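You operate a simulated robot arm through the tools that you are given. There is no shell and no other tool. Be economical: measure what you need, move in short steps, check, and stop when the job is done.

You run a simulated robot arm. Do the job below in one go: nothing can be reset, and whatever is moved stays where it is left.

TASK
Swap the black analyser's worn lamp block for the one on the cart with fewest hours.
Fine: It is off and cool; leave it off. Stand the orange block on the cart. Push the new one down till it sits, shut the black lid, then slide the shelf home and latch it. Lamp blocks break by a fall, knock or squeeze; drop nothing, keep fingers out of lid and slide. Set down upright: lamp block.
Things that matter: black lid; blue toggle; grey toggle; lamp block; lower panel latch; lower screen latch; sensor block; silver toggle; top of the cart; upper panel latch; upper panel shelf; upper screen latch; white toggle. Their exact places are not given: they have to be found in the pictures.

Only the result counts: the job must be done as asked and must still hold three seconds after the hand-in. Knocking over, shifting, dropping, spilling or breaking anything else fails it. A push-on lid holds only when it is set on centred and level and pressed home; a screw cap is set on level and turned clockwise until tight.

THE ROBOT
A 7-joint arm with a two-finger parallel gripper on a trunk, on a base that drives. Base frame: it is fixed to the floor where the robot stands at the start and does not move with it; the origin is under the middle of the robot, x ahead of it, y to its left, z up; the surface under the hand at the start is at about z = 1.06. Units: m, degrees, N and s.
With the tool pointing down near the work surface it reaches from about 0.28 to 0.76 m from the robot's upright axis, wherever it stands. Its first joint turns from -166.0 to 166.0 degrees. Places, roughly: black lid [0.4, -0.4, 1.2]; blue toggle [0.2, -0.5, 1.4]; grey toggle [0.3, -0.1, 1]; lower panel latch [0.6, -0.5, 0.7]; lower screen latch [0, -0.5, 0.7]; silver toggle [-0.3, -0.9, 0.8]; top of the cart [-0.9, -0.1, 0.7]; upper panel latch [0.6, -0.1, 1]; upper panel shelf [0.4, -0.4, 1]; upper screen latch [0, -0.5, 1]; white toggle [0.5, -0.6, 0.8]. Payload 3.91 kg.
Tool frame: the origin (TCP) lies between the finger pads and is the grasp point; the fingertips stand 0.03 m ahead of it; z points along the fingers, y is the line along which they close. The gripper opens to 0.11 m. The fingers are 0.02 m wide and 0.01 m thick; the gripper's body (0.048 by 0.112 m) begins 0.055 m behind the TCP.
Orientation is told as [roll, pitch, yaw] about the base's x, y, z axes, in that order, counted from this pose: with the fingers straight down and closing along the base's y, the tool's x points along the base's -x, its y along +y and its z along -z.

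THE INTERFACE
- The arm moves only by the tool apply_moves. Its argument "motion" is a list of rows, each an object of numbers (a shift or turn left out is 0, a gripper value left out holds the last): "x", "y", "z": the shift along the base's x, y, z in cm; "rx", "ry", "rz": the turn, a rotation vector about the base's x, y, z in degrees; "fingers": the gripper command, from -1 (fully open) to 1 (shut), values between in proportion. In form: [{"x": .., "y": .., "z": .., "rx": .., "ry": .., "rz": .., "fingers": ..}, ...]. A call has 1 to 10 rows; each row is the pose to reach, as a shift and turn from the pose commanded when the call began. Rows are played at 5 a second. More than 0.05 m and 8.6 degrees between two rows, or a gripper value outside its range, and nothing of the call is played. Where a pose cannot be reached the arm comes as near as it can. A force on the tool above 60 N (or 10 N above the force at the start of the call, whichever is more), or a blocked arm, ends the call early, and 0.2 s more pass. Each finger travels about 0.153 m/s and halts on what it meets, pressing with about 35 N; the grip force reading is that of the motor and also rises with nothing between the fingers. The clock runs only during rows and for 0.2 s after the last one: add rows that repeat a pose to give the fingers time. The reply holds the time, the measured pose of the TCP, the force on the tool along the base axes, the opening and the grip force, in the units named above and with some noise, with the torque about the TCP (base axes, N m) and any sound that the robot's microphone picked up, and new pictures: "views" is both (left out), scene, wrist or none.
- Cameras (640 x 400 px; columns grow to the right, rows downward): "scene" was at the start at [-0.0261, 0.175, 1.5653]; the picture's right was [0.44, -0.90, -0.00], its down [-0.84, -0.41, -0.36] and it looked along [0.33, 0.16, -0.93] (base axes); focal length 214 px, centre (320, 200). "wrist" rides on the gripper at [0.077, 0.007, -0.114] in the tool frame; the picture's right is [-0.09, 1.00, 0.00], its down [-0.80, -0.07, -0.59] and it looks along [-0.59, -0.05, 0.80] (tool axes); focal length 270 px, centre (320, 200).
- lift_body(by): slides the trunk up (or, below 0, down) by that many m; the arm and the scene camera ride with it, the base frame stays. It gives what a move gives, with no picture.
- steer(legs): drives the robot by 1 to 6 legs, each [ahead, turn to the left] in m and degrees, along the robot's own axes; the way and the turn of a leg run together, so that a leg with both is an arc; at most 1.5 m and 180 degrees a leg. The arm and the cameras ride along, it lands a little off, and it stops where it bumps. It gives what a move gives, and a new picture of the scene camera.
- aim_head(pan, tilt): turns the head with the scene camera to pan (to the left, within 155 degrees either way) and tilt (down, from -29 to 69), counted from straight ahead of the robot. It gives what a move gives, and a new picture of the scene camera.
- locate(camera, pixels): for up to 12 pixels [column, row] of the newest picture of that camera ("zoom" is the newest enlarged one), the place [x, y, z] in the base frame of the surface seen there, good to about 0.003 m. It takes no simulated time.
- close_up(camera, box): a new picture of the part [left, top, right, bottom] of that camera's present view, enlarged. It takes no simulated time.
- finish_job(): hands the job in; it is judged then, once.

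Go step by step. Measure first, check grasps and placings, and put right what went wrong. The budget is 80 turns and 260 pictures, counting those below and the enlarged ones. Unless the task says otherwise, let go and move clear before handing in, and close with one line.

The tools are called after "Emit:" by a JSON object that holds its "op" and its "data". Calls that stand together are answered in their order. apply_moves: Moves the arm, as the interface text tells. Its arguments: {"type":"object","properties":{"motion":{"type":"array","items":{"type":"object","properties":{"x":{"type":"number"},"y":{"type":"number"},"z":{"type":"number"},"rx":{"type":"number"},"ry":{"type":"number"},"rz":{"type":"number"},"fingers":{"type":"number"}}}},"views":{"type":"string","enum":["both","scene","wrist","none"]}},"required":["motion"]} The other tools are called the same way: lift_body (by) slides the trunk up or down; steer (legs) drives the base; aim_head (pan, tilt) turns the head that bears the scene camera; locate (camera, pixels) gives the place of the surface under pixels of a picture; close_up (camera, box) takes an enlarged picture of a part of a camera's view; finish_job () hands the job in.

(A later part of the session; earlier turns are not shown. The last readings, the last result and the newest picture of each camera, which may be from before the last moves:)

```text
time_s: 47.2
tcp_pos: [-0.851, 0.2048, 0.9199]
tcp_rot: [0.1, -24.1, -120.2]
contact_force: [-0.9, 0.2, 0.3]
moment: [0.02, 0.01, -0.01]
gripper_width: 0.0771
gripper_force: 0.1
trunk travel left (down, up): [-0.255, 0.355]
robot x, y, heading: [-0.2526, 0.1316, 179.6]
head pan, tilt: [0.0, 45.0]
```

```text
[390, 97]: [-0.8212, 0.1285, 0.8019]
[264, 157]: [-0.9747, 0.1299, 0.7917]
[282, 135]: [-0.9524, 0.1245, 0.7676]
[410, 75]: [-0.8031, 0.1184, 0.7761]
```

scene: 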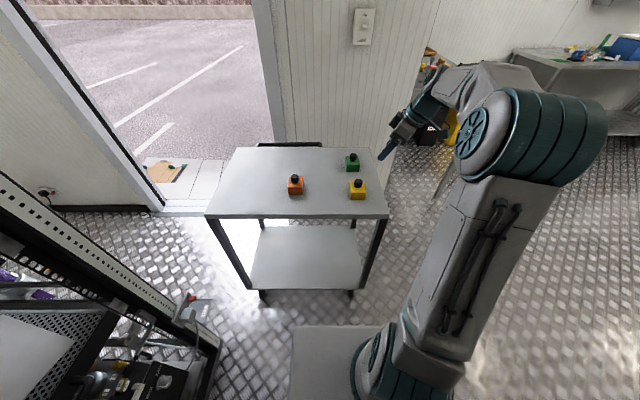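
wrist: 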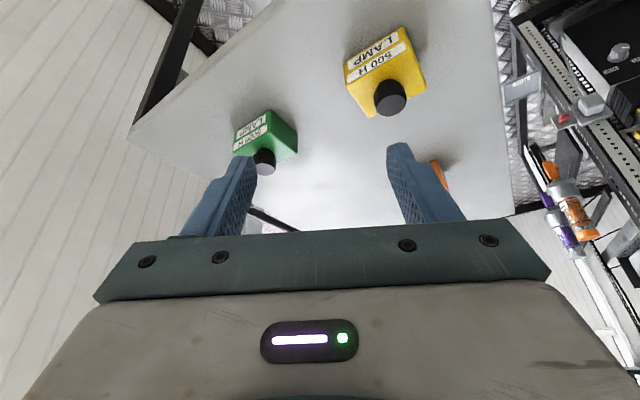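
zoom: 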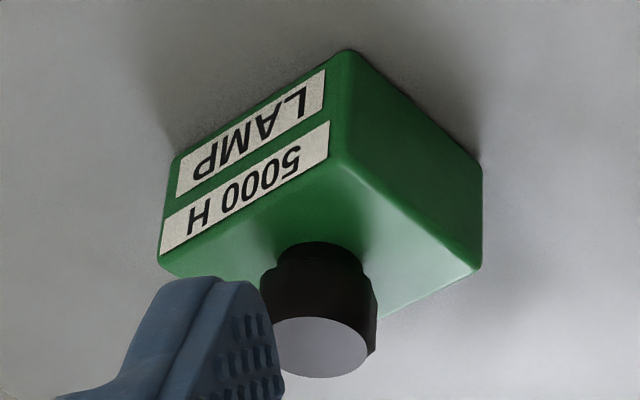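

Yellow is 500 H, green 5000 H: yellow is the one. I'll level the tool, turn to yaw -90 (so the label can face +y later with a mirrored wrist) and hover over the yellow knob.

Emit:
{"op": "apply_moves", "data": {"motion": [{"rx": 7, "ry": -4, "z": 1}, {"rx": 14, "ry": -8, "z": 2}, {"rx": 21, "ry": -12, "z": 3}, {"rx": 21, "ry": -12, "z": 3}], "views": "none"}}

Emit:
{"op": "apply_moves", "data": {"motion": [{"rz": 7.5, "y": -2}, {"rz": 15, "y": -4, "x": 1}, {"rz": 22.5, "y": -6, "x": 2}, {"rz": 30, "y": -7.6, "x": 3, "z": -3}, {"rz": 30, "y": -7.6, "x": 3, "z": -6}, {"rz": 30, "y": -7.6, "x": 3, "z": -6}]}}

Emit:
{"op": "close_up", "data": {"camera": "wrist", "box": [220, 90, 420, 215]}}

```text
time_s: 48.2
tcp_pos: [-0.8516, 0.2049, 0.9493]
tcp_rot: [-0.1, 0.1, -120.1]
contact_force: [-0.8, -0.1, -0.7]
moment: [0.05, 0.0, -0.02]
gripper_width: 0.0771
gripper_force: 0.0
trunk travel left (down, up): [-0.255, 0.355]
robot x, y, heading: [-0.2572, 0.1349, 179.9]
head pan, tilt: [0.0, 45.0]
```

```text
time_s: 49.6
tcp_pos: [-0.8208, 0.1287, 0.8897]
tcp_rot: [0.0, 0.0, -90.1]
contact_force: [0.1, 0.1, 0.5]
moment: [0.03, 0.0, -0.01]
gripper_width: 0.077
gripper_force: 0.1
trunk travel left (down, up): [-0.255, 0.355]
robot x, y, heading: [-0.2527, 0.1335, 179.7]
head pan, tilt: [0.0, 45.0]
```

scene: 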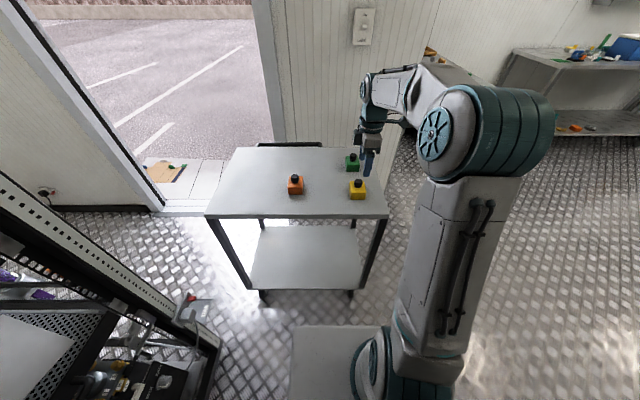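
wrist: 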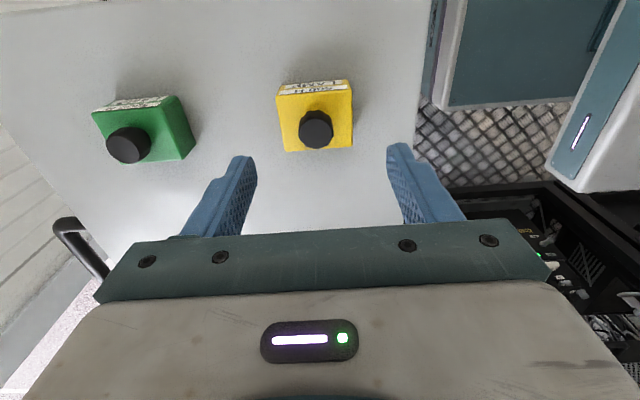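

```text
3.20 times, centred on (320, 152) of wrist
```

zoom: 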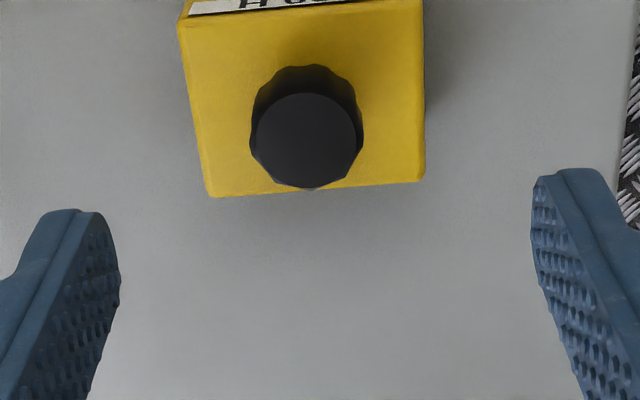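

Emit:
{"op": "locate", "data": {"camera": "wrist", "pixels": [[316, 133], [303, 133], [329, 133], [316, 122], [316, 145], [281, 98], [349, 92], [288, 150], [350, 146], [300, 97], [300, 160]]}}

```text
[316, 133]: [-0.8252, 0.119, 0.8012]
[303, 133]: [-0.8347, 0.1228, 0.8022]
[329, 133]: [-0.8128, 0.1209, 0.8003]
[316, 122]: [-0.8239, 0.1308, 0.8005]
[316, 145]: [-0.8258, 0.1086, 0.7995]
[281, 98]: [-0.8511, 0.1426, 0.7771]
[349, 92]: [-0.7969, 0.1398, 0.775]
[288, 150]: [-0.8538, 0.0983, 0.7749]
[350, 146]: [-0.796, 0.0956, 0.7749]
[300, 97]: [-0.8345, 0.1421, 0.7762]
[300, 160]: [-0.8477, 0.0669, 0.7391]
```

Knob at (-0.824,0.120), top 0.8005, aligned. Descend and grip it.

Emit:
{"op": "apply_moves", "data": {"motion": [{"x": -0.35, "y": -0.85}, {"x": -0.35, "y": -0.85, "z": -3}, {"x": -0.35, "y": -0.85, "z": -6}, {"x": -0.35, "y": -0.85, "z": -7.75}, {"x": -0.35, "y": -0.85, "z": -7.75, "fingers": 0.1}, {"x": -0.35, "y": -0.85, "z": -7.75, "fingers": 0.45}, {"x": -0.35, "y": -0.85, "z": -7.75, "fingers": 0.65}, {"x": -0.35, "y": -0.85, "z": -7.75, "fingers": 0.65}, {"x": -0.35, "y": -0.85, "z": -7.75, "fingers": 0.65}], "views": "wrist"}}

```text
time_s: 51.6
tcp_pos: [-0.8239, 0.1198, 0.8126]
tcp_rot: [0.0, 0.0, -90.1]
contact_force: [0.6, -0.1, 0.3]
moment: [0.0, 0.0, 0.02]
gripper_width: 0.0276
gripper_force: 35.3
trunk travel left (down, up): [-0.255, 0.355]
robot x, y, heading: [-0.2541, 0.1348, 179.5]
head pan, tilt: [0.0, 45.0]
```

wrist: 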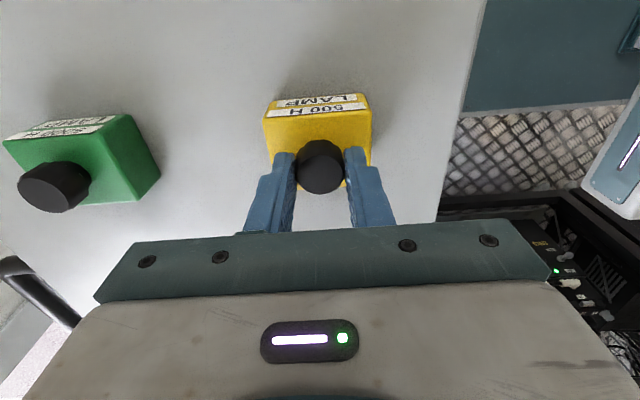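

Yellow gripped. Lift it straight up.

Emit:
{"op": "apply_moves", "data": {"motion": [{"z": 1.5}, {"z": 4}, {"z": 8}, {"z": 12}, {"z": 16}, {"z": 20}, {"z": 20, "x": 4}, {"z": 20, "x": 8, "y": 1}, {"z": 20, "x": 12, "y": 2}, {"z": 20, "x": 12, "y": 2}]}}

Emit:
{"op": "lift_body", "data": {"by": 0.32}}

```text
time_s: 53.8
tcp_pos: [-0.7044, 0.1398, 1.0121]
tcp_rot: [0.1, 0.1, -90.2]
contact_force: [-0.3, -0.7, -0.7]
moment: [-0.01, -0.03, 0.02]
gripper_width: 0.0276
gripper_force: 35.0
trunk travel left (down, up): [-0.255, 0.355]
robot x, y, heading: [-0.2556, 0.1324, 179.6]
head pan, tilt: [0.0, 45.0]
```

scene: 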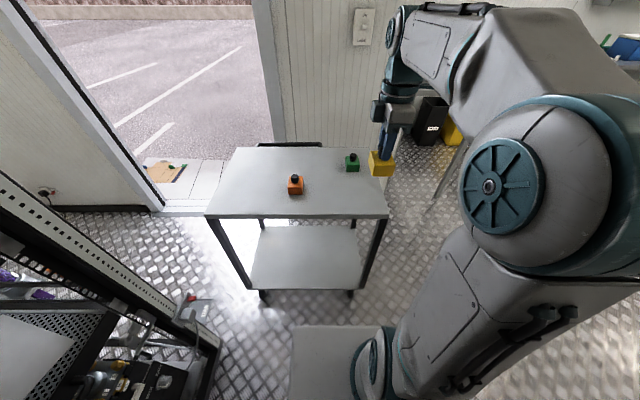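
wrist: 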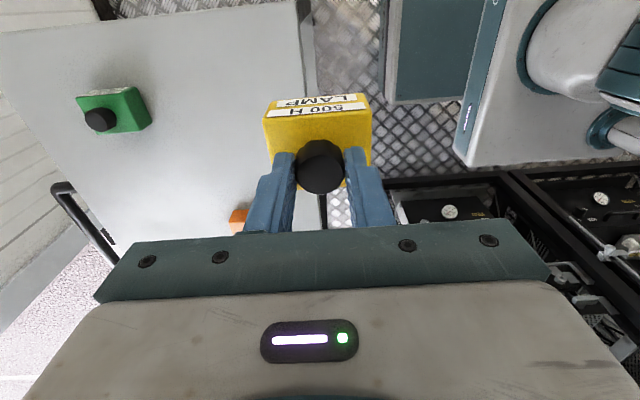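

```text
time_s: 56.9
tcp_pos: [-0.7047, 0.1395, 1.3311]
tcp_rot: [0.0, 0.0, -90.2]
contact_force: [-0.6, -0.3, -1.3]
moment: [-0.02, 0.0, -0.01]
gripper_width: 0.0274
gripper_force: 34.7
trunk travel left (down, up): [-0.575, 0.035]
robot x, y, heading: [-0.2561, 0.1378, 179.8]
head pan, tilt: [0.0, 45.0]
```

Rotate the wrist by -180° in the air so that the label ends facing +y at the analyser.

Emit:
{"op": "apply_moves", "data": {"motion": [{"rz": -8}, {"rz": -16}, {"rz": -24}, {"rz": -32}, {"rz": -40}, {"rz": -48}, {"rz": -56}, {"rz": -64}, {"rz": -72}, {"rz": -80}], "views": "none"}}

Emit:
{"op": "apply_moves", "data": {"motion": [{"rz": -8}, {"rz": -16}, {"rz": -24}, {"rz": -32}, {"rz": -40}, {"rz": -48}, {"rz": -56}, {"rz": -64}, {"rz": -72}, {"rz": -80}], "views": "none"}}

Emit:
{"op": "apply_moves", "data": {"motion": [{"rz": -7}, {"rz": -13}, {"rz": -20}, {"rz": -20}]}}

```text
time_s: 59.1
tcp_pos: [-0.7054, 0.141, 1.3312]
tcp_rot: [0.0, 0.0, -170.3]
contact_force: [-0.1, 0.2, -0.8]
moment: [-0.01, -0.01, 0.0]
gripper_width: 0.0275
gripper_force: 35.0
trunk travel left (down, up): [-0.575, 0.035]
robot x, y, heading: [-0.254, 0.1359, 180.0]
head pan, tilt: [0.0, 45.0]
```

```text
time_s: 61.3
tcp_pos: [-0.7047, 0.1394, 1.3321]
tcp_rot: [-0.1, 0.0, 109.7]
contact_force: [-0.1, 0.0, -1.9]
moment: [0.01, -0.05, 0.03]
gripper_width: 0.0277
gripper_force: 34.5
trunk travel left (down, up): [-0.575, 0.035]
robot x, y, heading: [-0.2556, 0.1322, 179.8]
head pan, tilt: [0.0, 45.0]
```

```text
time_s: 62.3
tcp_pos: [-0.705, 0.1392, 1.3323]
tcp_rot: [0.0, -0.1, 89.8]
contact_force: [0.0, 0.0, -1.4]
moment: [0.04, -0.02, -0.02]
gripper_width: 0.0277
gripper_force: 34.8
trunk travel left (down, up): [-0.575, 0.035]
robot x, y, heading: [-0.2533, 0.1318, 179.5]
head pan, tilt: [0.0, 45.0]
```

scene: 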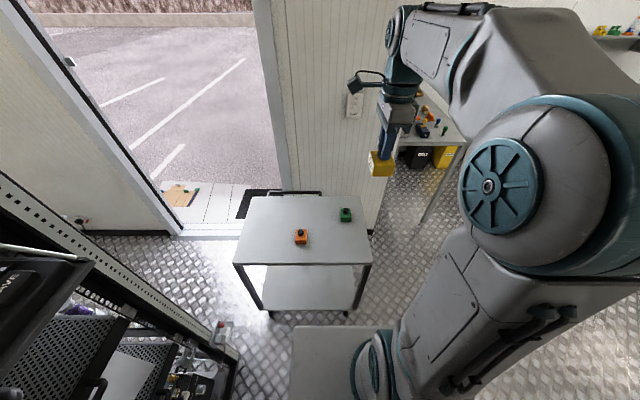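
wrist: 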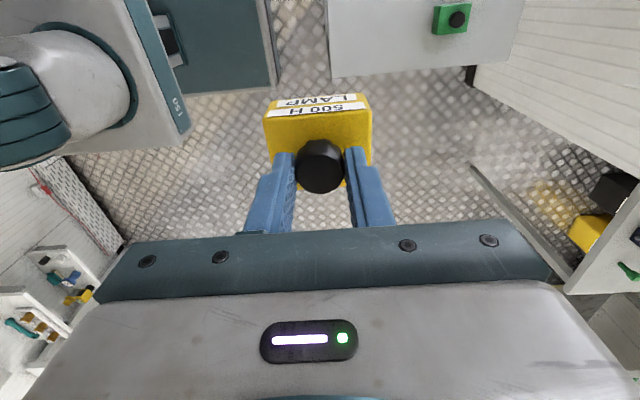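

Wrist rotated. Turn right back toward the analyser.

Emit:
{"op": "steer", "data": {"legs": [[0, -90]]}}

Emit:
{"op": "steer", "data": {"legs": [[0, -90]]}}

```text
time_s: 66.6
tcp_pos: [-0.2477, 0.5851, 1.3329]
tcp_rot: [-0.1, -0.1, -0.3]
contact_force: [-0.4, -0.5, -1.0]
moment: [0.02, 0.01, -0.01]
gripper_width: 0.0274
gripper_force: 35.4
trunk travel left (down, up): [-0.575, 0.035]
robot x, y, heading: [-0.2554, 0.1369, 89.4]
head pan, tilt: [0.0, 45.0]
```

scene: 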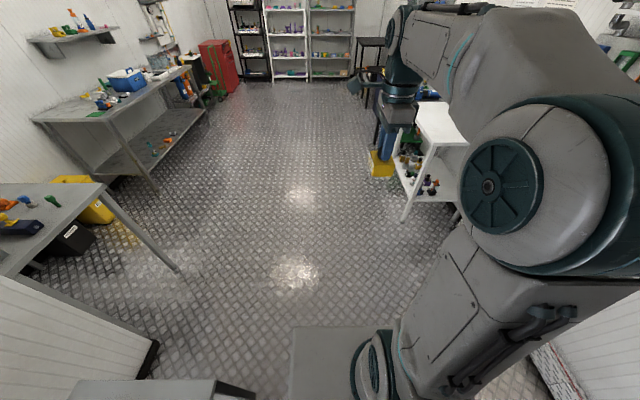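

```text
time_s: 70.8
tcp_pos: [0.195, 0.1275, 1.3312]
tcp_rot: [0.0, 0.0, -90.3]
contact_force: [0.7, -0.1, -1.0]
moment: [0.01, -0.01, -0.01]
gripper_width: 0.0277
gripper_force: 34.9
trunk travel left (down, up): [-0.575, 0.035]
robot x, y, heading: [-0.2526, 0.1329, -0.8]
head pan, tilt: [0.0, 45.0]
```

scene: 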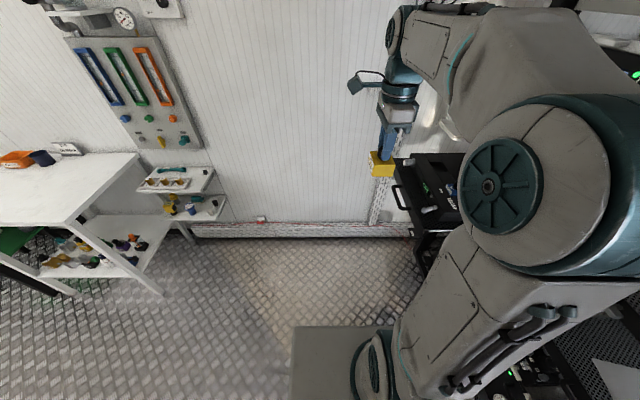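

Drive ahead 0.25 m to beside the shelf.

Emit:
{"op": "steer", "data": {"legs": [[0.25, 0.8]]}}

Emit:
{"op": "aim_head", "data": {"pan": 15, "tilt": 55}}

```text
time_s: 72.6
tcp_pos: [0.449, 0.1338, 1.3309]
tcp_rot: [-0.1, 0.0, -89.6]
contact_force: [-0.6, 0.4, -1.7]
moment: [-0.03, 0.03, -0.01]
gripper_width: 0.0275
gripper_force: 34.8
trunk travel left (down, up): [-0.575, 0.035]
robot x, y, heading: [-0.0008, 0.1373, 0.6]
head pan, tilt: [0.0, 45.0]
```

scene: 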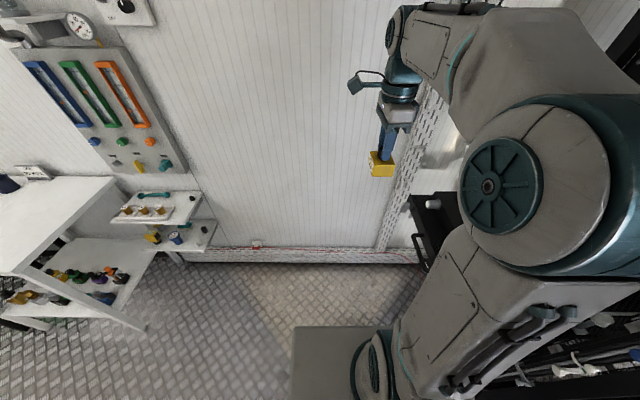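

```text
time_s: 73.4
tcp_pos: [0.4479, 0.134, 1.3316]
tcp_rot: [0.0, -0.1, -89.5]
contact_force: [0.8, 0.3, -1.0]
moment: [0.0, 0.02, -0.05]
gripper_width: 0.0281
gripper_force: 35.8
trunk travel left (down, up): [-0.575, 0.035]
robot x, y, heading: [-0.0049, 0.1336, 0.5]
head pan, tilt: [15.0, 55.0]
```

scene: 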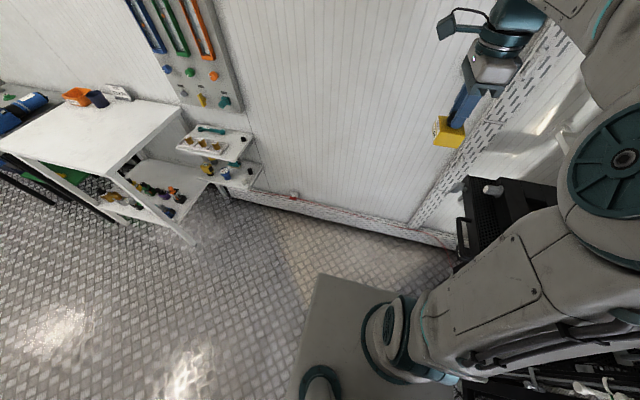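

Carry the block over the slot: target TCP (0.480,-0.2175), hover z≈1.20.

Emit:
{"op": "apply_moves", "data": {"motion": [{"y": -4.8, "rz": -0.4}, {"y": -9.6, "rz": -0.4, "x": 1}, {"y": -14.4, "rz": -0.4, "x": 2}, {"y": -19.2, "rz": -0.4, "x": 3.1}, {"y": -24, "rz": -0.4, "x": 3.1}, {"y": -28.8, "rz": -0.4, "x": 3.1}, {"y": -32.8, "rz": -0.4, "x": 3.1, "z": -2}, {"y": -35.15, "rz": -0.4, "x": 3.1, "z": -6}, {"y": -35.15, "rz": -0.4, "x": 3.1, "z": -10}, {"y": -35.15, "rz": -0.4, "x": 3.1, "z": -10}]}}

Emit:
{"op": "close_up", "data": {"camera": "wrist", "box": [200, 40, 440, 190]}}

Emit:
{"op": "aim_head", "data": {"pan": -10, "tilt": 50}}

```text
time_s: 75.6
tcp_pos: [0.4799, -0.2164, 1.2313]
tcp_rot: [0.1, -0.1, -89.8]
contact_force: [0.4, 0.6, -0.8]
moment: [0.0, 0.01, 0.02]
gripper_width: 0.0278
gripper_force: 34.7
trunk travel left (down, up): [-0.575, 0.035]
robot x, y, heading: [-0.0022, 0.1343, 0.5]
head pan, tilt: [15.0, 55.0]
```

scene: 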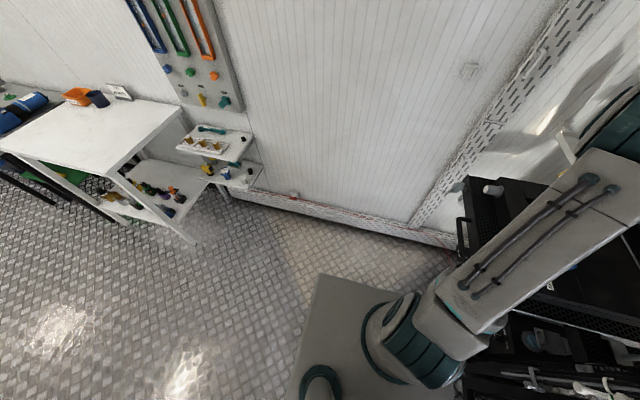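
wrist: 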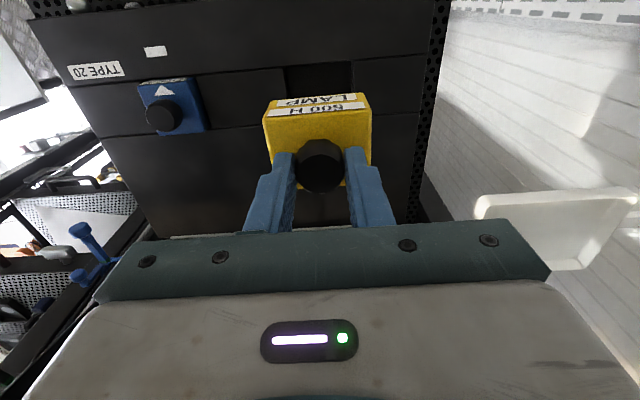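

```text
2.67 times, centred on (320, 115) of wrist
```

zoom: 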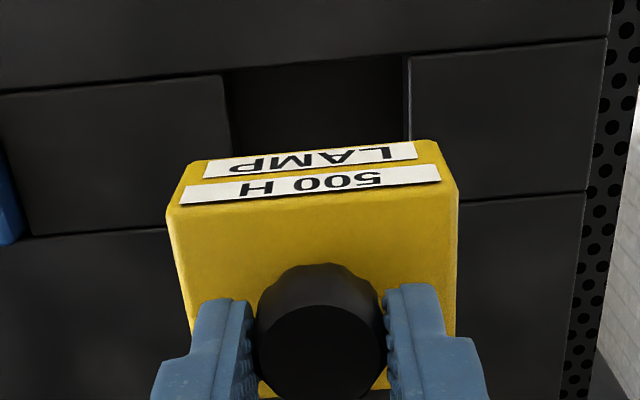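

```text
time_s: 76.5
tcp_pos: [0.4798, -0.2189, 1.2321]
tcp_rot: [0.0, -0.1, -89.9]
contact_force: [-0.6, 0.0, -0.1]
moment: [-0.01, 0.02, -0.03]
gripper_width: 0.0278
gripper_force: 35.0
trunk travel left (down, up): [-0.575, 0.035]
robot x, y, heading: [-0.0023, 0.136, 0.5]
head pan, tilt: [-10.0, 50.0]
```

scene: 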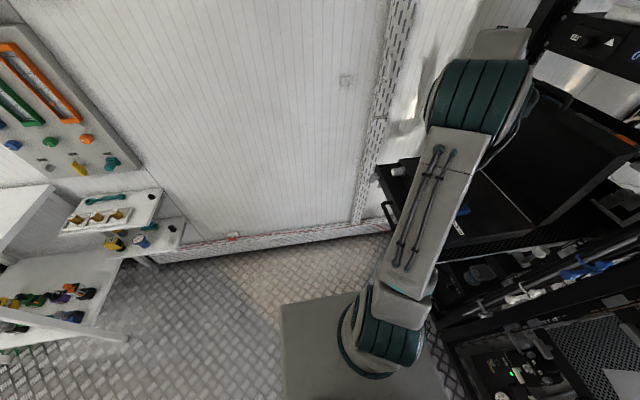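

Block edges look parallel to the slot. Check slot edge positions once more, plus the block's own edges.

Emit:
{"op": "locate", "data": {"camera": "wrist", "pixels": [[283, 72], [287, 80], [355, 66], [354, 78], [280, 79], [360, 78], [265, 118], [370, 113], [300, 66], [300, 72], [330, 64], [330, 70]]}}

```text
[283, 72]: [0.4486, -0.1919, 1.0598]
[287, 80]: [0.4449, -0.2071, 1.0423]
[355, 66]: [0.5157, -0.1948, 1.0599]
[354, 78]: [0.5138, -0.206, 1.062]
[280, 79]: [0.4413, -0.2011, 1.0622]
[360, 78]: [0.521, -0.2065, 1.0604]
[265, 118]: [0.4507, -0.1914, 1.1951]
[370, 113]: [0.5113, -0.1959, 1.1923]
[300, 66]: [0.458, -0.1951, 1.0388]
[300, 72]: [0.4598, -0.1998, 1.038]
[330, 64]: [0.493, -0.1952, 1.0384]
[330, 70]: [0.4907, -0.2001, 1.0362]
```

Slot centre x≈0.479, block centre ≈0.480. Descend to just inside the slot mouth.

Emit:
{"op": "apply_moves", "data": {"motion": [{"z": -4}, {"z": -7}, {"z": -8.8}, {"z": -9.6}, {"z": -10.1}, {"z": -10.4}, {"z": -10.4}], "views": "wrist"}}

Emit:
{"op": "close_up", "data": {"camera": "wrist", "box": [200, 40, 440, 190]}}

```text
time_s: 78.1
tcp_pos: [0.4781, -0.2175, 1.1275]
tcp_rot: [0.0, 0.0, -89.9]
contact_force: [0.0, 1.0, -1.2]
moment: [0.0, 0.03, -0.02]
gripper_width: 0.0274
gripper_force: 34.8
trunk travel left (down, up): [-0.575, 0.035]
robot x, y, heading: [-0.0025, 0.1335, 0.3]
head pan, tilt: [-10.0, 50.0]
```

wrist: 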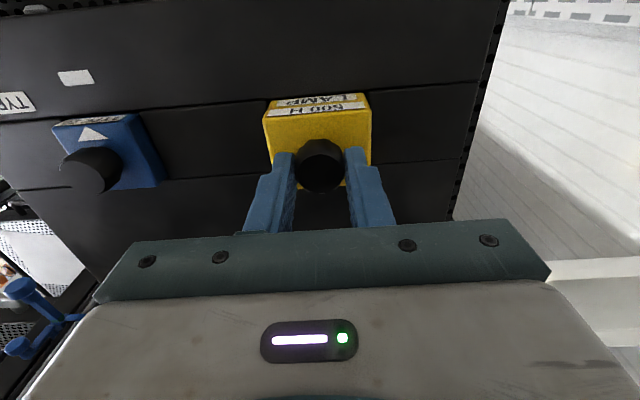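

```text
2.67 times, centred on (320, 115) of wrist
```

zoom: 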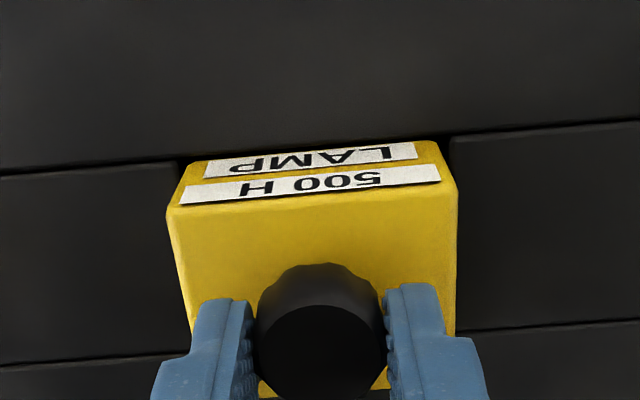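

It has entered the mouth without contact. Continue down slowly.

Emit:
{"op": "apply_moves", "data": {"motion": [{"z": -0.3}, {"z": -0.6}, {"z": -0.9}, {"z": -1.2}, {"z": -1.4}, {"z": -1.4}], "views": "wrist"}}

```text
time_s: 79.5
tcp_pos: [0.4785, -0.2172, 1.1143]
tcp_rot: [0.0, 0.0, -89.9]
contact_force: [0.3, -0.2, -1.0]
moment: [0.01, 0.05, 0.01]
gripper_width: 0.0277
gripper_force: 35.0
trunk travel left (down, up): [-0.575, 0.035]
robot x, y, heading: [-0.0058, 0.1353, 0.3]
head pan, tilt: [-10.0, 50.0]
```

wrist: 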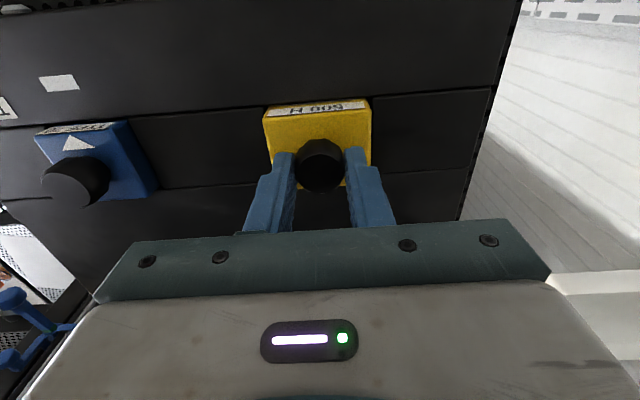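

Emit:
{"op": "apply_moves", "data": {"motion": [{"z": -0.15}, {"z": -0.3}, {"z": -0.4}, {"z": -0.5}, {"z": -0.5}], "views": "none"}}

```text
time_s: 80.7
tcp_pos: [0.4789, -0.2166, 1.1118]
tcp_rot: [0.2, -0.2, -89.9]
contact_force: [6.1, -3.6, 23.1]
moment: [0.36, 0.15, 0.0]
gripper_width: 0.028
gripper_force: 35.1
trunk travel left (down, up): [-0.575, 0.035]
robot x, y, heading: [-0.004, 0.133, 0.6]
head pan, tilt: [-10.0, 50.0]
```

Contact at 23 N near the seat height; press a little further.

Emit:
{"op": "apply_moves", "data": {"motion": [{"z": -0.1}, {"z": -0.2}, {"z": -0.3}, {"z": -0.3}], "views": "none"}}

```text
time_s: 81.7
tcp_pos: [0.4789, -0.2159, 1.1075]
tcp_rot: [0.1, -0.1, -89.8]
contact_force: [8.9, -2.8, 25.6]
moment: [-0.2, 0.08, 0.03]
gripper_width: 0.0279
gripper_force: 35.2
trunk travel left (down, up): [-0.575, 0.035]
robot x, y, heading: [-0.0019, 0.1339, 0.4]
head pan, tilt: [-10.0, 50.0]
```

It moved 4 mm further at ~25 N. Look, then continue.

Emit:
{"op": "apply_moves", "data": {"motion": [{"z": -0.1}, {"z": -0.2}, {"z": -0.2}], "views": "wrist"}}

Emit:
{"op": "close_up", "data": {"camera": "wrist", "box": [200, 70, 440, 220]}}

Emit:
{"op": "locate", "data": {"camera": "wrist", "pixels": [[320, 172], [275, 130], [365, 125], [230, 150], [430, 150], [310, 123]]}}

```text
time_s: 82.5
tcp_pos: [0.4795, -0.2157, 1.1061]
tcp_rot: [0.1, -0.1, -89.9]
contact_force: [10.5, -2.3, 24.9]
moment: [-0.09, 0.1, 0.03]
gripper_width: 0.0276
gripper_force: 34.9
trunk travel left (down, up): [-0.575, 0.035]
robot x, y, heading: [-0.0045, 0.1315, 0.1]
head pan, tilt: [-10.0, 50.0]
```

wrist: 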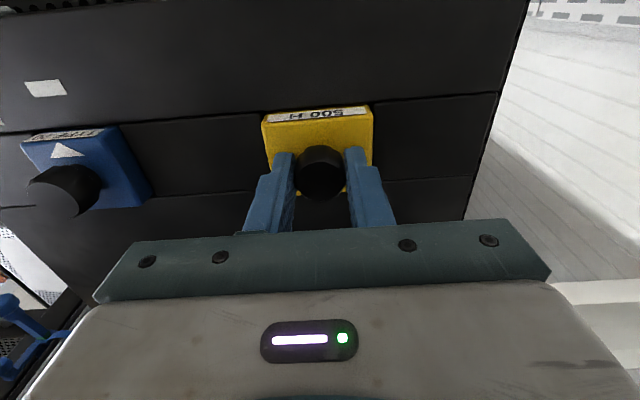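

```text
2.67 times, centred on (320, 145) of wrist
```

zoom: 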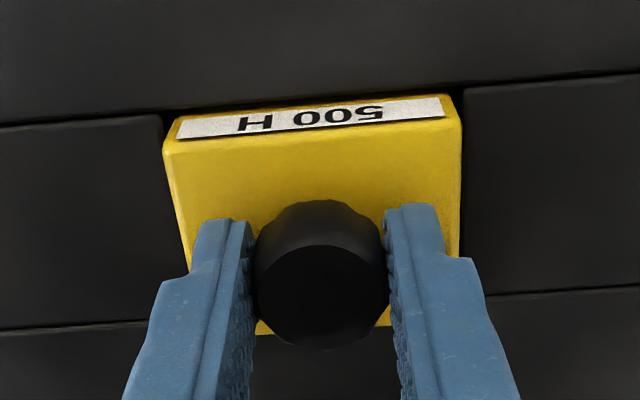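

```text
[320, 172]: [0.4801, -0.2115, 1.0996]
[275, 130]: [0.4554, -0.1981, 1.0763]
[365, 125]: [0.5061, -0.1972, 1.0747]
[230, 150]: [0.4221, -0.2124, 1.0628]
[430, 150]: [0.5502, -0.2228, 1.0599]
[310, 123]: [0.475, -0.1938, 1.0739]
```

Knob top 1.0996, same as the old one seated; the fingers now slip on the knob. Relieve, open, rise, then press from above with shut fingers.

Emit:
{"op": "apply_moves", "data": {"motion": [{"z": 0.3}, {"z": 0.5}, {"z": 0.5, "fingers": 0.3}, {"z": 0.5, "fingers": 0.0}, {"z": 0.5, "fingers": 0.0}, {"z": 3}, {"z": 6}, {"z": 6, "fingers": 0.6}, {"z": 6, "fingers": 1}, {"z": 6, "fingers": 1}], "views": "wrist"}}

Emit:
{"op": "close_up", "data": {"camera": "wrist", "box": [200, 50, 440, 200]}}

Emit:
{"op": "locate", "data": {"camera": "wrist", "pixels": [[290, 100], [350, 97], [290, 130], [350, 128], [318, 140], [318, 130], [240, 110], [410, 110]]}}

```text
time_s: 84.7
tcp_pos: [0.4773, -0.2157, 1.1642]
tcp_rot: [0.0, -0.1, -89.8]
contact_force: [-0.2, 0.1, 0.7]
moment: [0.02, 0.04, -0.01]
gripper_width: 0.0001
gripper_force: 35.2
trunk travel left (down, up): [-0.575, 0.035]
robot x, y, heading: [0.0007, 0.1348, 0.3]
head pan, tilt: [-10.0, 50.0]
```

wrist: 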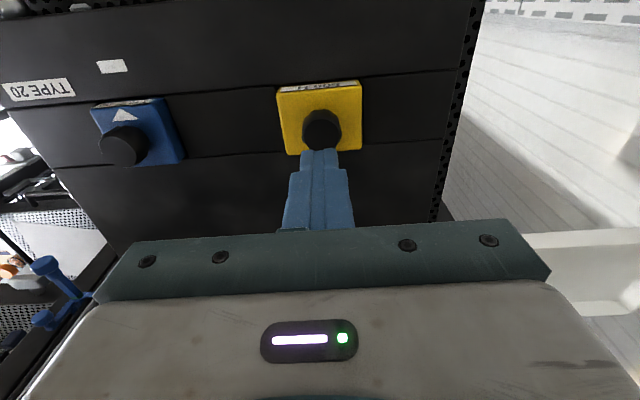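

```text
2.67 times, centred on (320, 125) of wrist
```

zoom: 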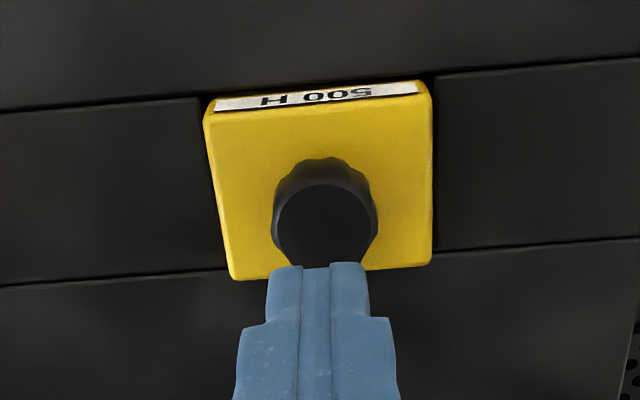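

```text
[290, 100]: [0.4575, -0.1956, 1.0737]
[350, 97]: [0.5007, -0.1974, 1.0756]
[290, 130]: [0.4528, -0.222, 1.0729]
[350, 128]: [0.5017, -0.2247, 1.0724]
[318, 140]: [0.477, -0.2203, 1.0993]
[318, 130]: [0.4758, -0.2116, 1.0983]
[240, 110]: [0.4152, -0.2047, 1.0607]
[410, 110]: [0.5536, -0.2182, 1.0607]
```

Looks level and seated (top ≈1.074). Firm press from above to confirm.

Emit:
{"op": "apply_moves", "data": {"motion": [{"x": 0.25, "z": -1.5}, {"x": 0.25, "z": -2.8}, {"x": 0.25, "z": -3.2}, {"x": 0.25, "z": -3.5}, {"x": 0.25, "z": -3.7}, {"x": 0.25, "z": -3.9}, {"x": 0.25, "z": -4.1}, {"x": 0.25, "z": -4.1}], "views": "none"}}

```text
time_s: 86.5
tcp_pos: [0.481, -0.2169, 1.1288]
tcp_rot: [0.3, -0.4, -89.9]
contact_force: [7.5, -5.6, 41.6]
moment: [0.04, -0.21, 0.08]
gripper_width: 0.0002
gripper_force: 35.2
trunk travel left (down, up): [-0.575, 0.035]
robot x, y, heading: [-0.0016, 0.1339, 0.3]
head pan, tilt: [-10.0, 50.0]
```

Solid at 42 N: seated. Rise clear and look at the lid.

Emit:
{"op": "apply_moves", "data": {"motion": [{"z": 3}, {"z": 7}, {"z": 11, "y": 2}, {"z": 15, "y": 6}, {"z": 18, "y": 10}, {"z": 20, "y": 14}, {"z": 22, "y": 18}, {"z": 22, "y": 20}, {"z": 22, "y": 20}]}}

Emit:
{"op": "aim_head", "data": {"pan": -25, "tilt": 40}}

```text
refused: row 4 steps farther than a row can; nothing moved
```

```text
time_s: 87.2
tcp_pos: [0.4817, -0.2166, 1.1281]
tcp_rot: [0.4, -0.5, -89.8]
contact_force: [8.7, -5.6, 46.4]
moment: [-0.04, -0.22, -0.1]
gripper_width: 0.0001
gripper_force: 35.2
trunk travel left (down, up): [-0.575, 0.035]
robot x, y, heading: [-0.0012, 0.1363, 0.6]
head pan, tilt: [-25.0, 40.0]
```

scene: 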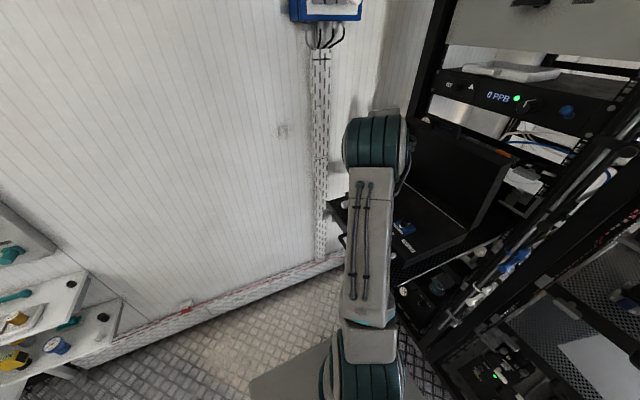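

Emit:
{"op": "apply_moves", "data": {"motion": [{"z": 3}, {"z": 6}, {"z": 9, "y": 2}, {"z": 12, "y": 5}, {"z": 15, "y": 8}, {"z": 17, "y": 12}, {"z": 19, "y": 16}, {"z": 20, "y": 20}, {"z": 20, "y": 20}]}}

Emit:
{"op": "close_up", "data": {"camera": "scene", "box": [310, 80, 550, 280]}}

```text
time_s: 89.2
tcp_pos: [0.4806, -0.0176, 1.3217]
tcp_rot: [-0.1, 0.1, -89.9]
contact_force: [-0.2, 0.2, 0.6]
moment: [0.02, -0.01, -0.01]
gripper_width: 0.0
gripper_force: 34.7
trunk travel left (down, up): [-0.575, 0.035]
robot x, y, heading: [-0.0024, 0.1315, 0.4]
head pan, tilt: [-25.0, 40.0]
```

scene: 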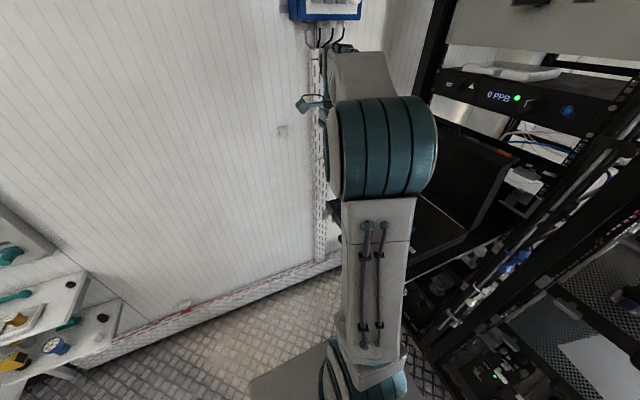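
wrist: 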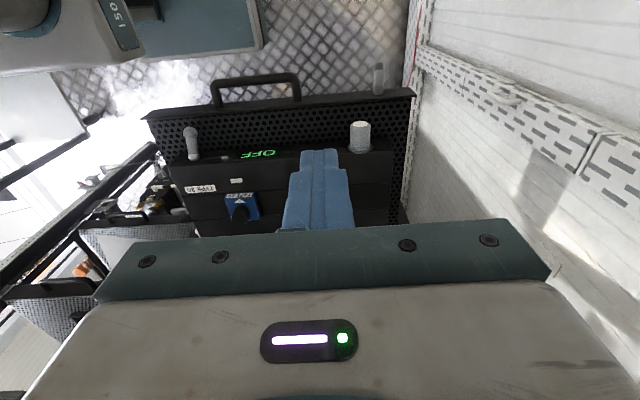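

```text
2.00 times, centred on (430, 180) of scene
```

zoom: 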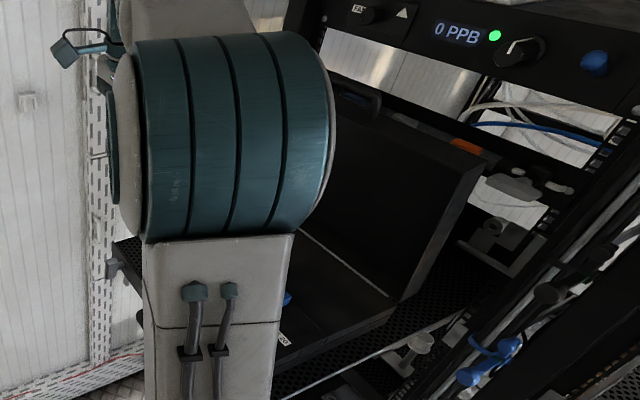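

The lid stands nearly upright beyond the hinge. Locate its edges.

Emit:
{"op": "locate", "data": {"camera": "zoom", "pixels": [[485, 170], [475, 160], [400, 295], [360, 270], [340, 130], [420, 140], [370, 100], [350, 90], [390, 215], [450, 240]]}}

Emit:
{"op": "close_up", "data": {"camera": "scene", "box": [430, 120, 530, 200]}}

```text
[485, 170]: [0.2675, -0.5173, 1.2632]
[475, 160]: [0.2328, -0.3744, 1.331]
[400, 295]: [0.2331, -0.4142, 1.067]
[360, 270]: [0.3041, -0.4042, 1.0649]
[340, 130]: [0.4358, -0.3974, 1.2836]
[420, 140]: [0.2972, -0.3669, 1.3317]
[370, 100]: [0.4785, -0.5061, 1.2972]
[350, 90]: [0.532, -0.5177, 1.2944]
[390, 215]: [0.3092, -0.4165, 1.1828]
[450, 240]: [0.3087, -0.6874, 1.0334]
```

```text
5.00 times, centred on (480, 160) of scene
```

zoom: 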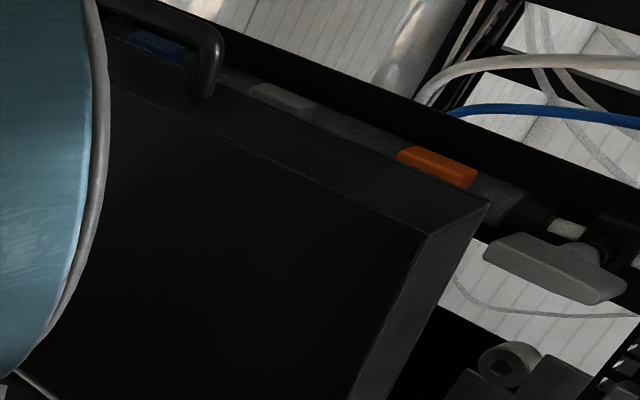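

Need an unobstructed view; swing the arm left out of the way and look with the head.

Emit:
{"op": "apply_moves", "data": {"motion": [{"y": 5}, {"y": 10}, {"y": 15}, {"y": 20}, {"y": 25}, {"y": 30}, {"y": 35}, {"y": 40, "x": -2}, {"y": 44, "x": -5}, {"y": 44, "x": -5}], "views": "none"}}

Emit:
{"op": "aim_head", "data": {"pan": -35, "tilt": 35}}

Emit:
{"op": "close_up", "data": {"camera": "scene", "box": [240, 80, 480, 280]}}

```text
refused: row 8 steps farther than a row can; nothing moved
```

```text
time_s: 90.0
tcp_pos: [0.4809, -0.0174, 1.3217]
tcp_rot: [0.0, -0.1, -89.9]
contact_force: [-0.2, -0.1, -0.1]
moment: [-0.02, 0.0, -0.04]
gripper_width: 0.0
gripper_force: 35.3
trunk travel left (down, up): [-0.575, 0.035]
robot x, y, heading: [-0.0047, 0.1343, 0.5]
head pan, tilt: [-35.0, 35.0]
```

scene: 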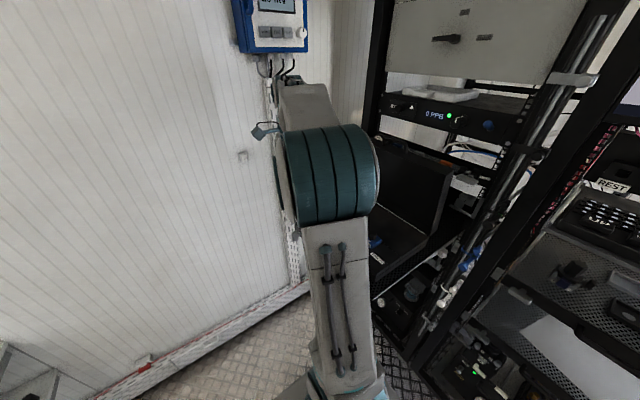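

```text
2.00 times, centred on (360, 180) of scene
```

zoom: 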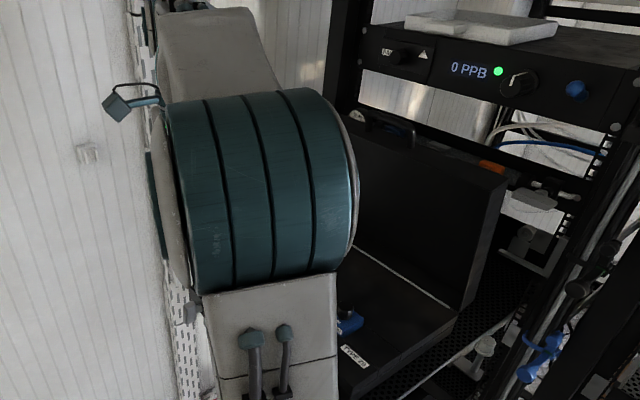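

Emit:
{"op": "apply_moves", "data": {"motion": [{"y": 4.8}, {"y": 9.6}, {"y": 14.4}, {"y": 19.2}, {"y": 24}, {"y": 28.8}, {"y": 33.6, "x": -1}, {"y": 38, "x": -3}, {"y": 42, "x": -5}, {"y": 42, "x": -5}], "views": "scene"}}

Emit:
{"op": "close_up", "data": {"camera": "scene", "box": [240, 80, 500, 280]}}

```text
time_s: 92.2
tcp_pos: [0.4309, 0.4029, 1.3235]
tcp_rot: [0.0, -0.2, -90.0]
contact_force: [-0.4, -0.2, -0.2]
moment: [0.01, 0.01, 0.01]
gripper_width: 0.0
gripper_force: 34.7
trunk travel left (down, up): [-0.575, 0.035]
robot x, y, heading: [-0.0057, 0.1306, 0.4]
head pan, tilt: [-35.0, 35.0]
```

scene: 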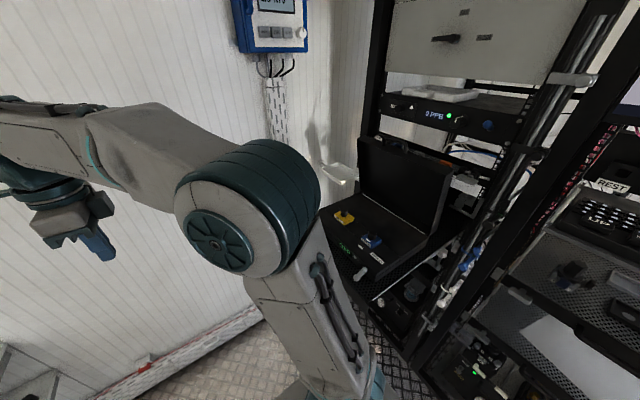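

```text
2.00 times, centred on (370, 180) of scene
```

zoom: 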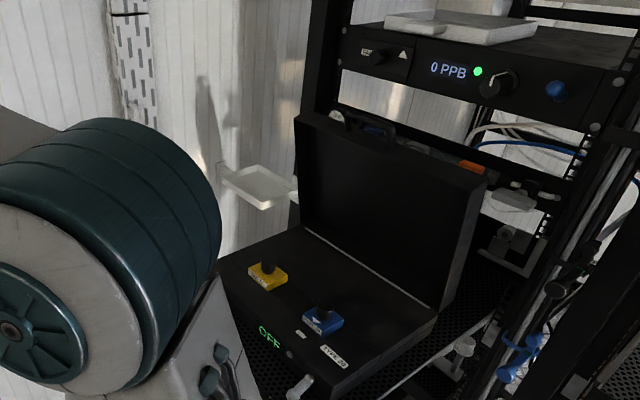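

Now the whole lid is visible with a handle on top. Zoom and locate.

Emit:
{"op": "close_up", "data": {"camera": "scene", "box": [340, 125, 460, 200]}}

Emit:
{"op": "locate", "data": {"camera": "scene", "pixels": [[375, 142], [382, 148], [392, 149], [399, 155], [360, 139], [452, 175], [443, 178], [436, 235], [363, 195], [400, 190], [432, 113], [395, 108]]}}

```text
5.33 times, centred on (400, 162) of scene
```

zoom: 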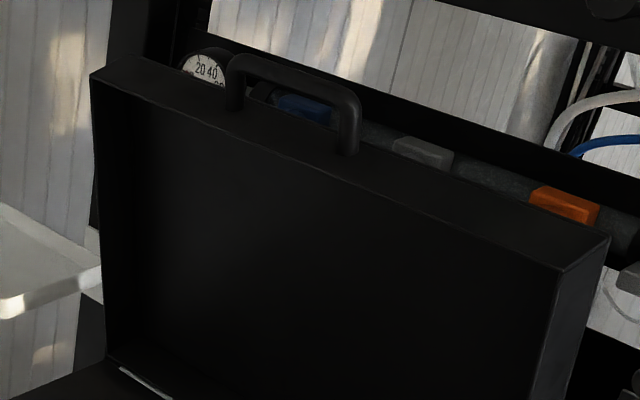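

```text
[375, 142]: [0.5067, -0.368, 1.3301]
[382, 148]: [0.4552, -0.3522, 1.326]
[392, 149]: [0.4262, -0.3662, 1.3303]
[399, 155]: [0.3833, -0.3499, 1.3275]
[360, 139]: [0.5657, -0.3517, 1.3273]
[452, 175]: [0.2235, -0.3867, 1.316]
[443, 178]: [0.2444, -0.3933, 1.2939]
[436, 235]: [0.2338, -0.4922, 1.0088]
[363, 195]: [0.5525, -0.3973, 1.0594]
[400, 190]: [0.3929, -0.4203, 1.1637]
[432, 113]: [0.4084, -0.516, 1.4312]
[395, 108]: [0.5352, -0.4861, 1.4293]
```

Handle loop on the lid's free edge; measure its bar and legs precisely.

Emit:
{"op": "locate", "data": {"camera": "zoom", "pixels": [[295, 75], [255, 62], [335, 92], [236, 95], [350, 120], [348, 145], [232, 70], [500, 215], [600, 240], [420, 170], [100, 75], [130, 60]]}}

Emit:
{"op": "close_up", "data": {"camera": "scene", "box": [375, 130, 415, 160]}}

```text
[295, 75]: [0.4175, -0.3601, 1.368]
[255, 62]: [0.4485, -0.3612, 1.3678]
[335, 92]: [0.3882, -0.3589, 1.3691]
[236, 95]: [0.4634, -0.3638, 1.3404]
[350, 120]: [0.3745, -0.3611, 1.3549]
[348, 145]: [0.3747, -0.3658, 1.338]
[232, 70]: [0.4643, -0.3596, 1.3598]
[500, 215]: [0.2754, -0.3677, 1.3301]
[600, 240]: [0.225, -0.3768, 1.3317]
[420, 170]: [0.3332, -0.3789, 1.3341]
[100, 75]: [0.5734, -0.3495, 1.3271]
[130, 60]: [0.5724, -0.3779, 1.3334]
```

```text
13.33 times, centred on (395, 145) of scene
```

zoom: 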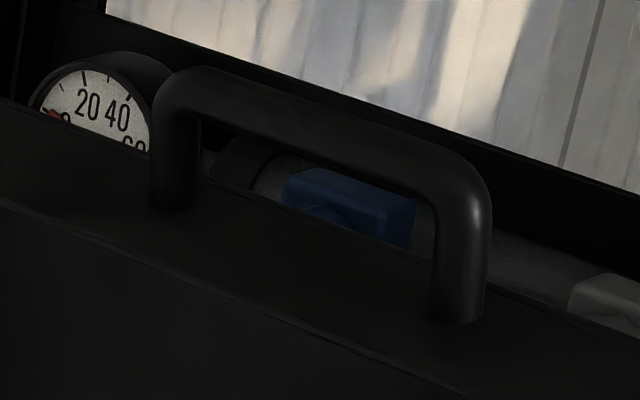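

Bar: x 0.375–0.463, y≈-0.366, z≈1.364. Hinge near (y -0.41, z 1.06). I'll straddle the bar from above with half-open fingers (yaw 0) and swing the lid along its arc. First move toward it.

Emit:
{"op": "apply_moves", "data": {"motion": [{"y": -4.5, "rz": 8, "z": 1}, {"y": -9, "rz": 16, "z": 2}, {"y": -13.5, "rz": 24, "z": 3}, {"y": -18, "rz": 32, "z": 4}, {"y": -22.5, "rz": 40, "z": 5}, {"y": -27, "rz": 48, "z": 6}, {"y": -31.5, "rz": 56, "z": 7}, {"y": -36, "rz": 64, "z": 8}, {"y": -40.5, "rz": 72, "z": 9, "fingers": 0}, {"y": -45, "rz": 80, "z": 10}], "views": "none"}}

Emit:
{"op": "apply_moves", "data": {"motion": [{"y": -4, "rz": 5, "z": 1}, {"y": -8, "rz": 10, "z": 2}, {"y": -12, "rz": 10, "z": 2.5}, {"y": -16, "rz": 10, "z": 2.5, "x": -1}, {"y": -18, "rz": 10, "z": 2.5, "x": -1.2}, {"y": -18, "rz": 10, "z": 2.5, "x": -1.2}]}}

```text
time_s: 94.4
tcp_pos: [0.4315, -0.0487, 1.4223]
tcp_rot: [0.0, 0.0, -9.8]
contact_force: [-0.3, -0.7, 0.0]
moment: [0.0, 0.03, -0.02]
gripper_width: 0.0552
gripper_force: 0.0
trunk travel left (down, up): [-0.575, 0.035]
robot x, y, heading: [-0.0011, 0.1332, 0.2]
head pan, tilt: [-35.0, 35.0]
```

```text
time_s: 95.8
tcp_pos: [0.4131, -0.2022, 1.4388]
tcp_rot: [-0.2, -0.2, 0.3]
contact_force: [0.6, 0.6, 0.2]
moment: [-0.06, 0.03, 0.01]
gripper_width: 0.055
gripper_force: 0.1
out of reach, approached as far as the arm can: row 4, 5, 6
trunk travel left (down, up): [-0.575, 0.035]
robot x, y, heading: [0.0012, 0.1328, 0.3]
head pan, tilt: [-35.0, 35.0]
```

scene: 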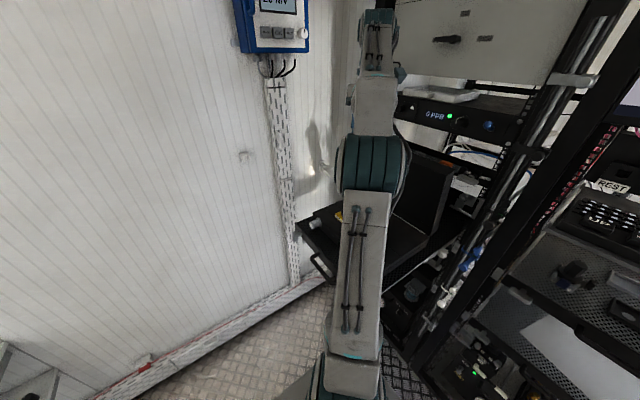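
wrist: 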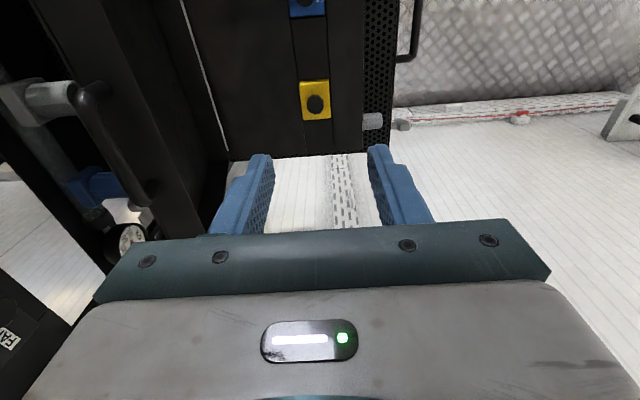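

Too far at that height. Pull the arm back to the left, then shift the base closer and raise the trunk.

Emit:
{"op": "apply_moves", "data": {"motion": [{"y": 4.5}, {"y": 9}, {"y": 13.5}, {"y": 18}, {"y": 22.5}, {"y": 27}, {"y": 31.5}, {"y": 36}, {"y": 40, "x": -2}, {"y": 44, "x": -4}], "views": "none"}}

Emit:
{"op": "steer", "data": {"legs": [[0, -45], [0.12, 0], [0, 25]]}}

Emit:
{"op": "lift_body", "data": {"by": 0.034}}

```text
time_s: 98.0
tcp_pos: [0.3727, 0.2368, 1.4383]
tcp_rot: [-0.1, 0.1, 0.0]
contact_force: [0.3, 1.0, 0.0]
moment: [-0.02, -0.03, -0.02]
gripper_width: 0.0554
gripper_force: 0.1
trunk travel left (down, up): [-0.575, 0.035]
robot x, y, heading: [-0.0029, 0.1312, 0.6]
head pan, tilt: [-35.0, 35.0]
```

```text
time_s: 102.7
tcp_pos: [0.5071, 0.0003, 1.4179]
tcp_rot: [0.2, 1.7, -19.7]
contact_force: [0.3, -0.6, 0.9]
moment: [0.04, -0.06, 0.03]
gripper_width: 0.0553
gripper_force: 0.0
trunk travel left (down, up): [-0.575, 0.035]
robot x, y, heading: [0.0839, 0.0501, -20.2]
head pan, tilt: [-35.0, 35.0]
stopped in leg 3: the robot was blocked; the commanded pose is now the measured one
```

scene: 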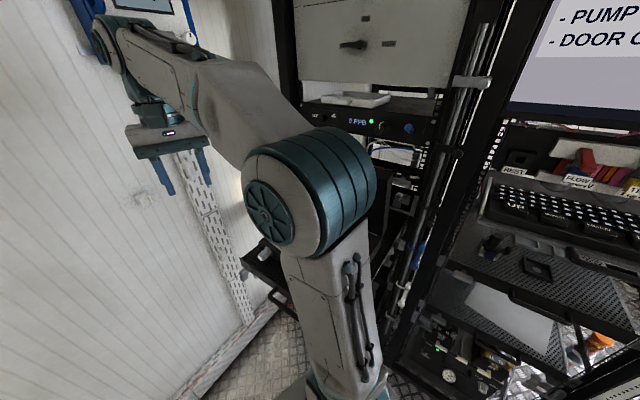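

```text
time_s: 103.5
tcp_pos: [0.5015, 0.0023, 1.456]
tcp_rot: [0.2, 1.3, -19.4]
contact_force: [-0.4, 0.7, -0.7]
moment: [0.0, 0.02, -0.02]
gripper_width: 0.0549
gripper_force: 0.1
trunk travel left (down, up): [-0.609, 0.001]
robot x, y, heading: [0.0824, 0.0519, -19.9]
head pan, tilt: [-35.0, 35.0]
```

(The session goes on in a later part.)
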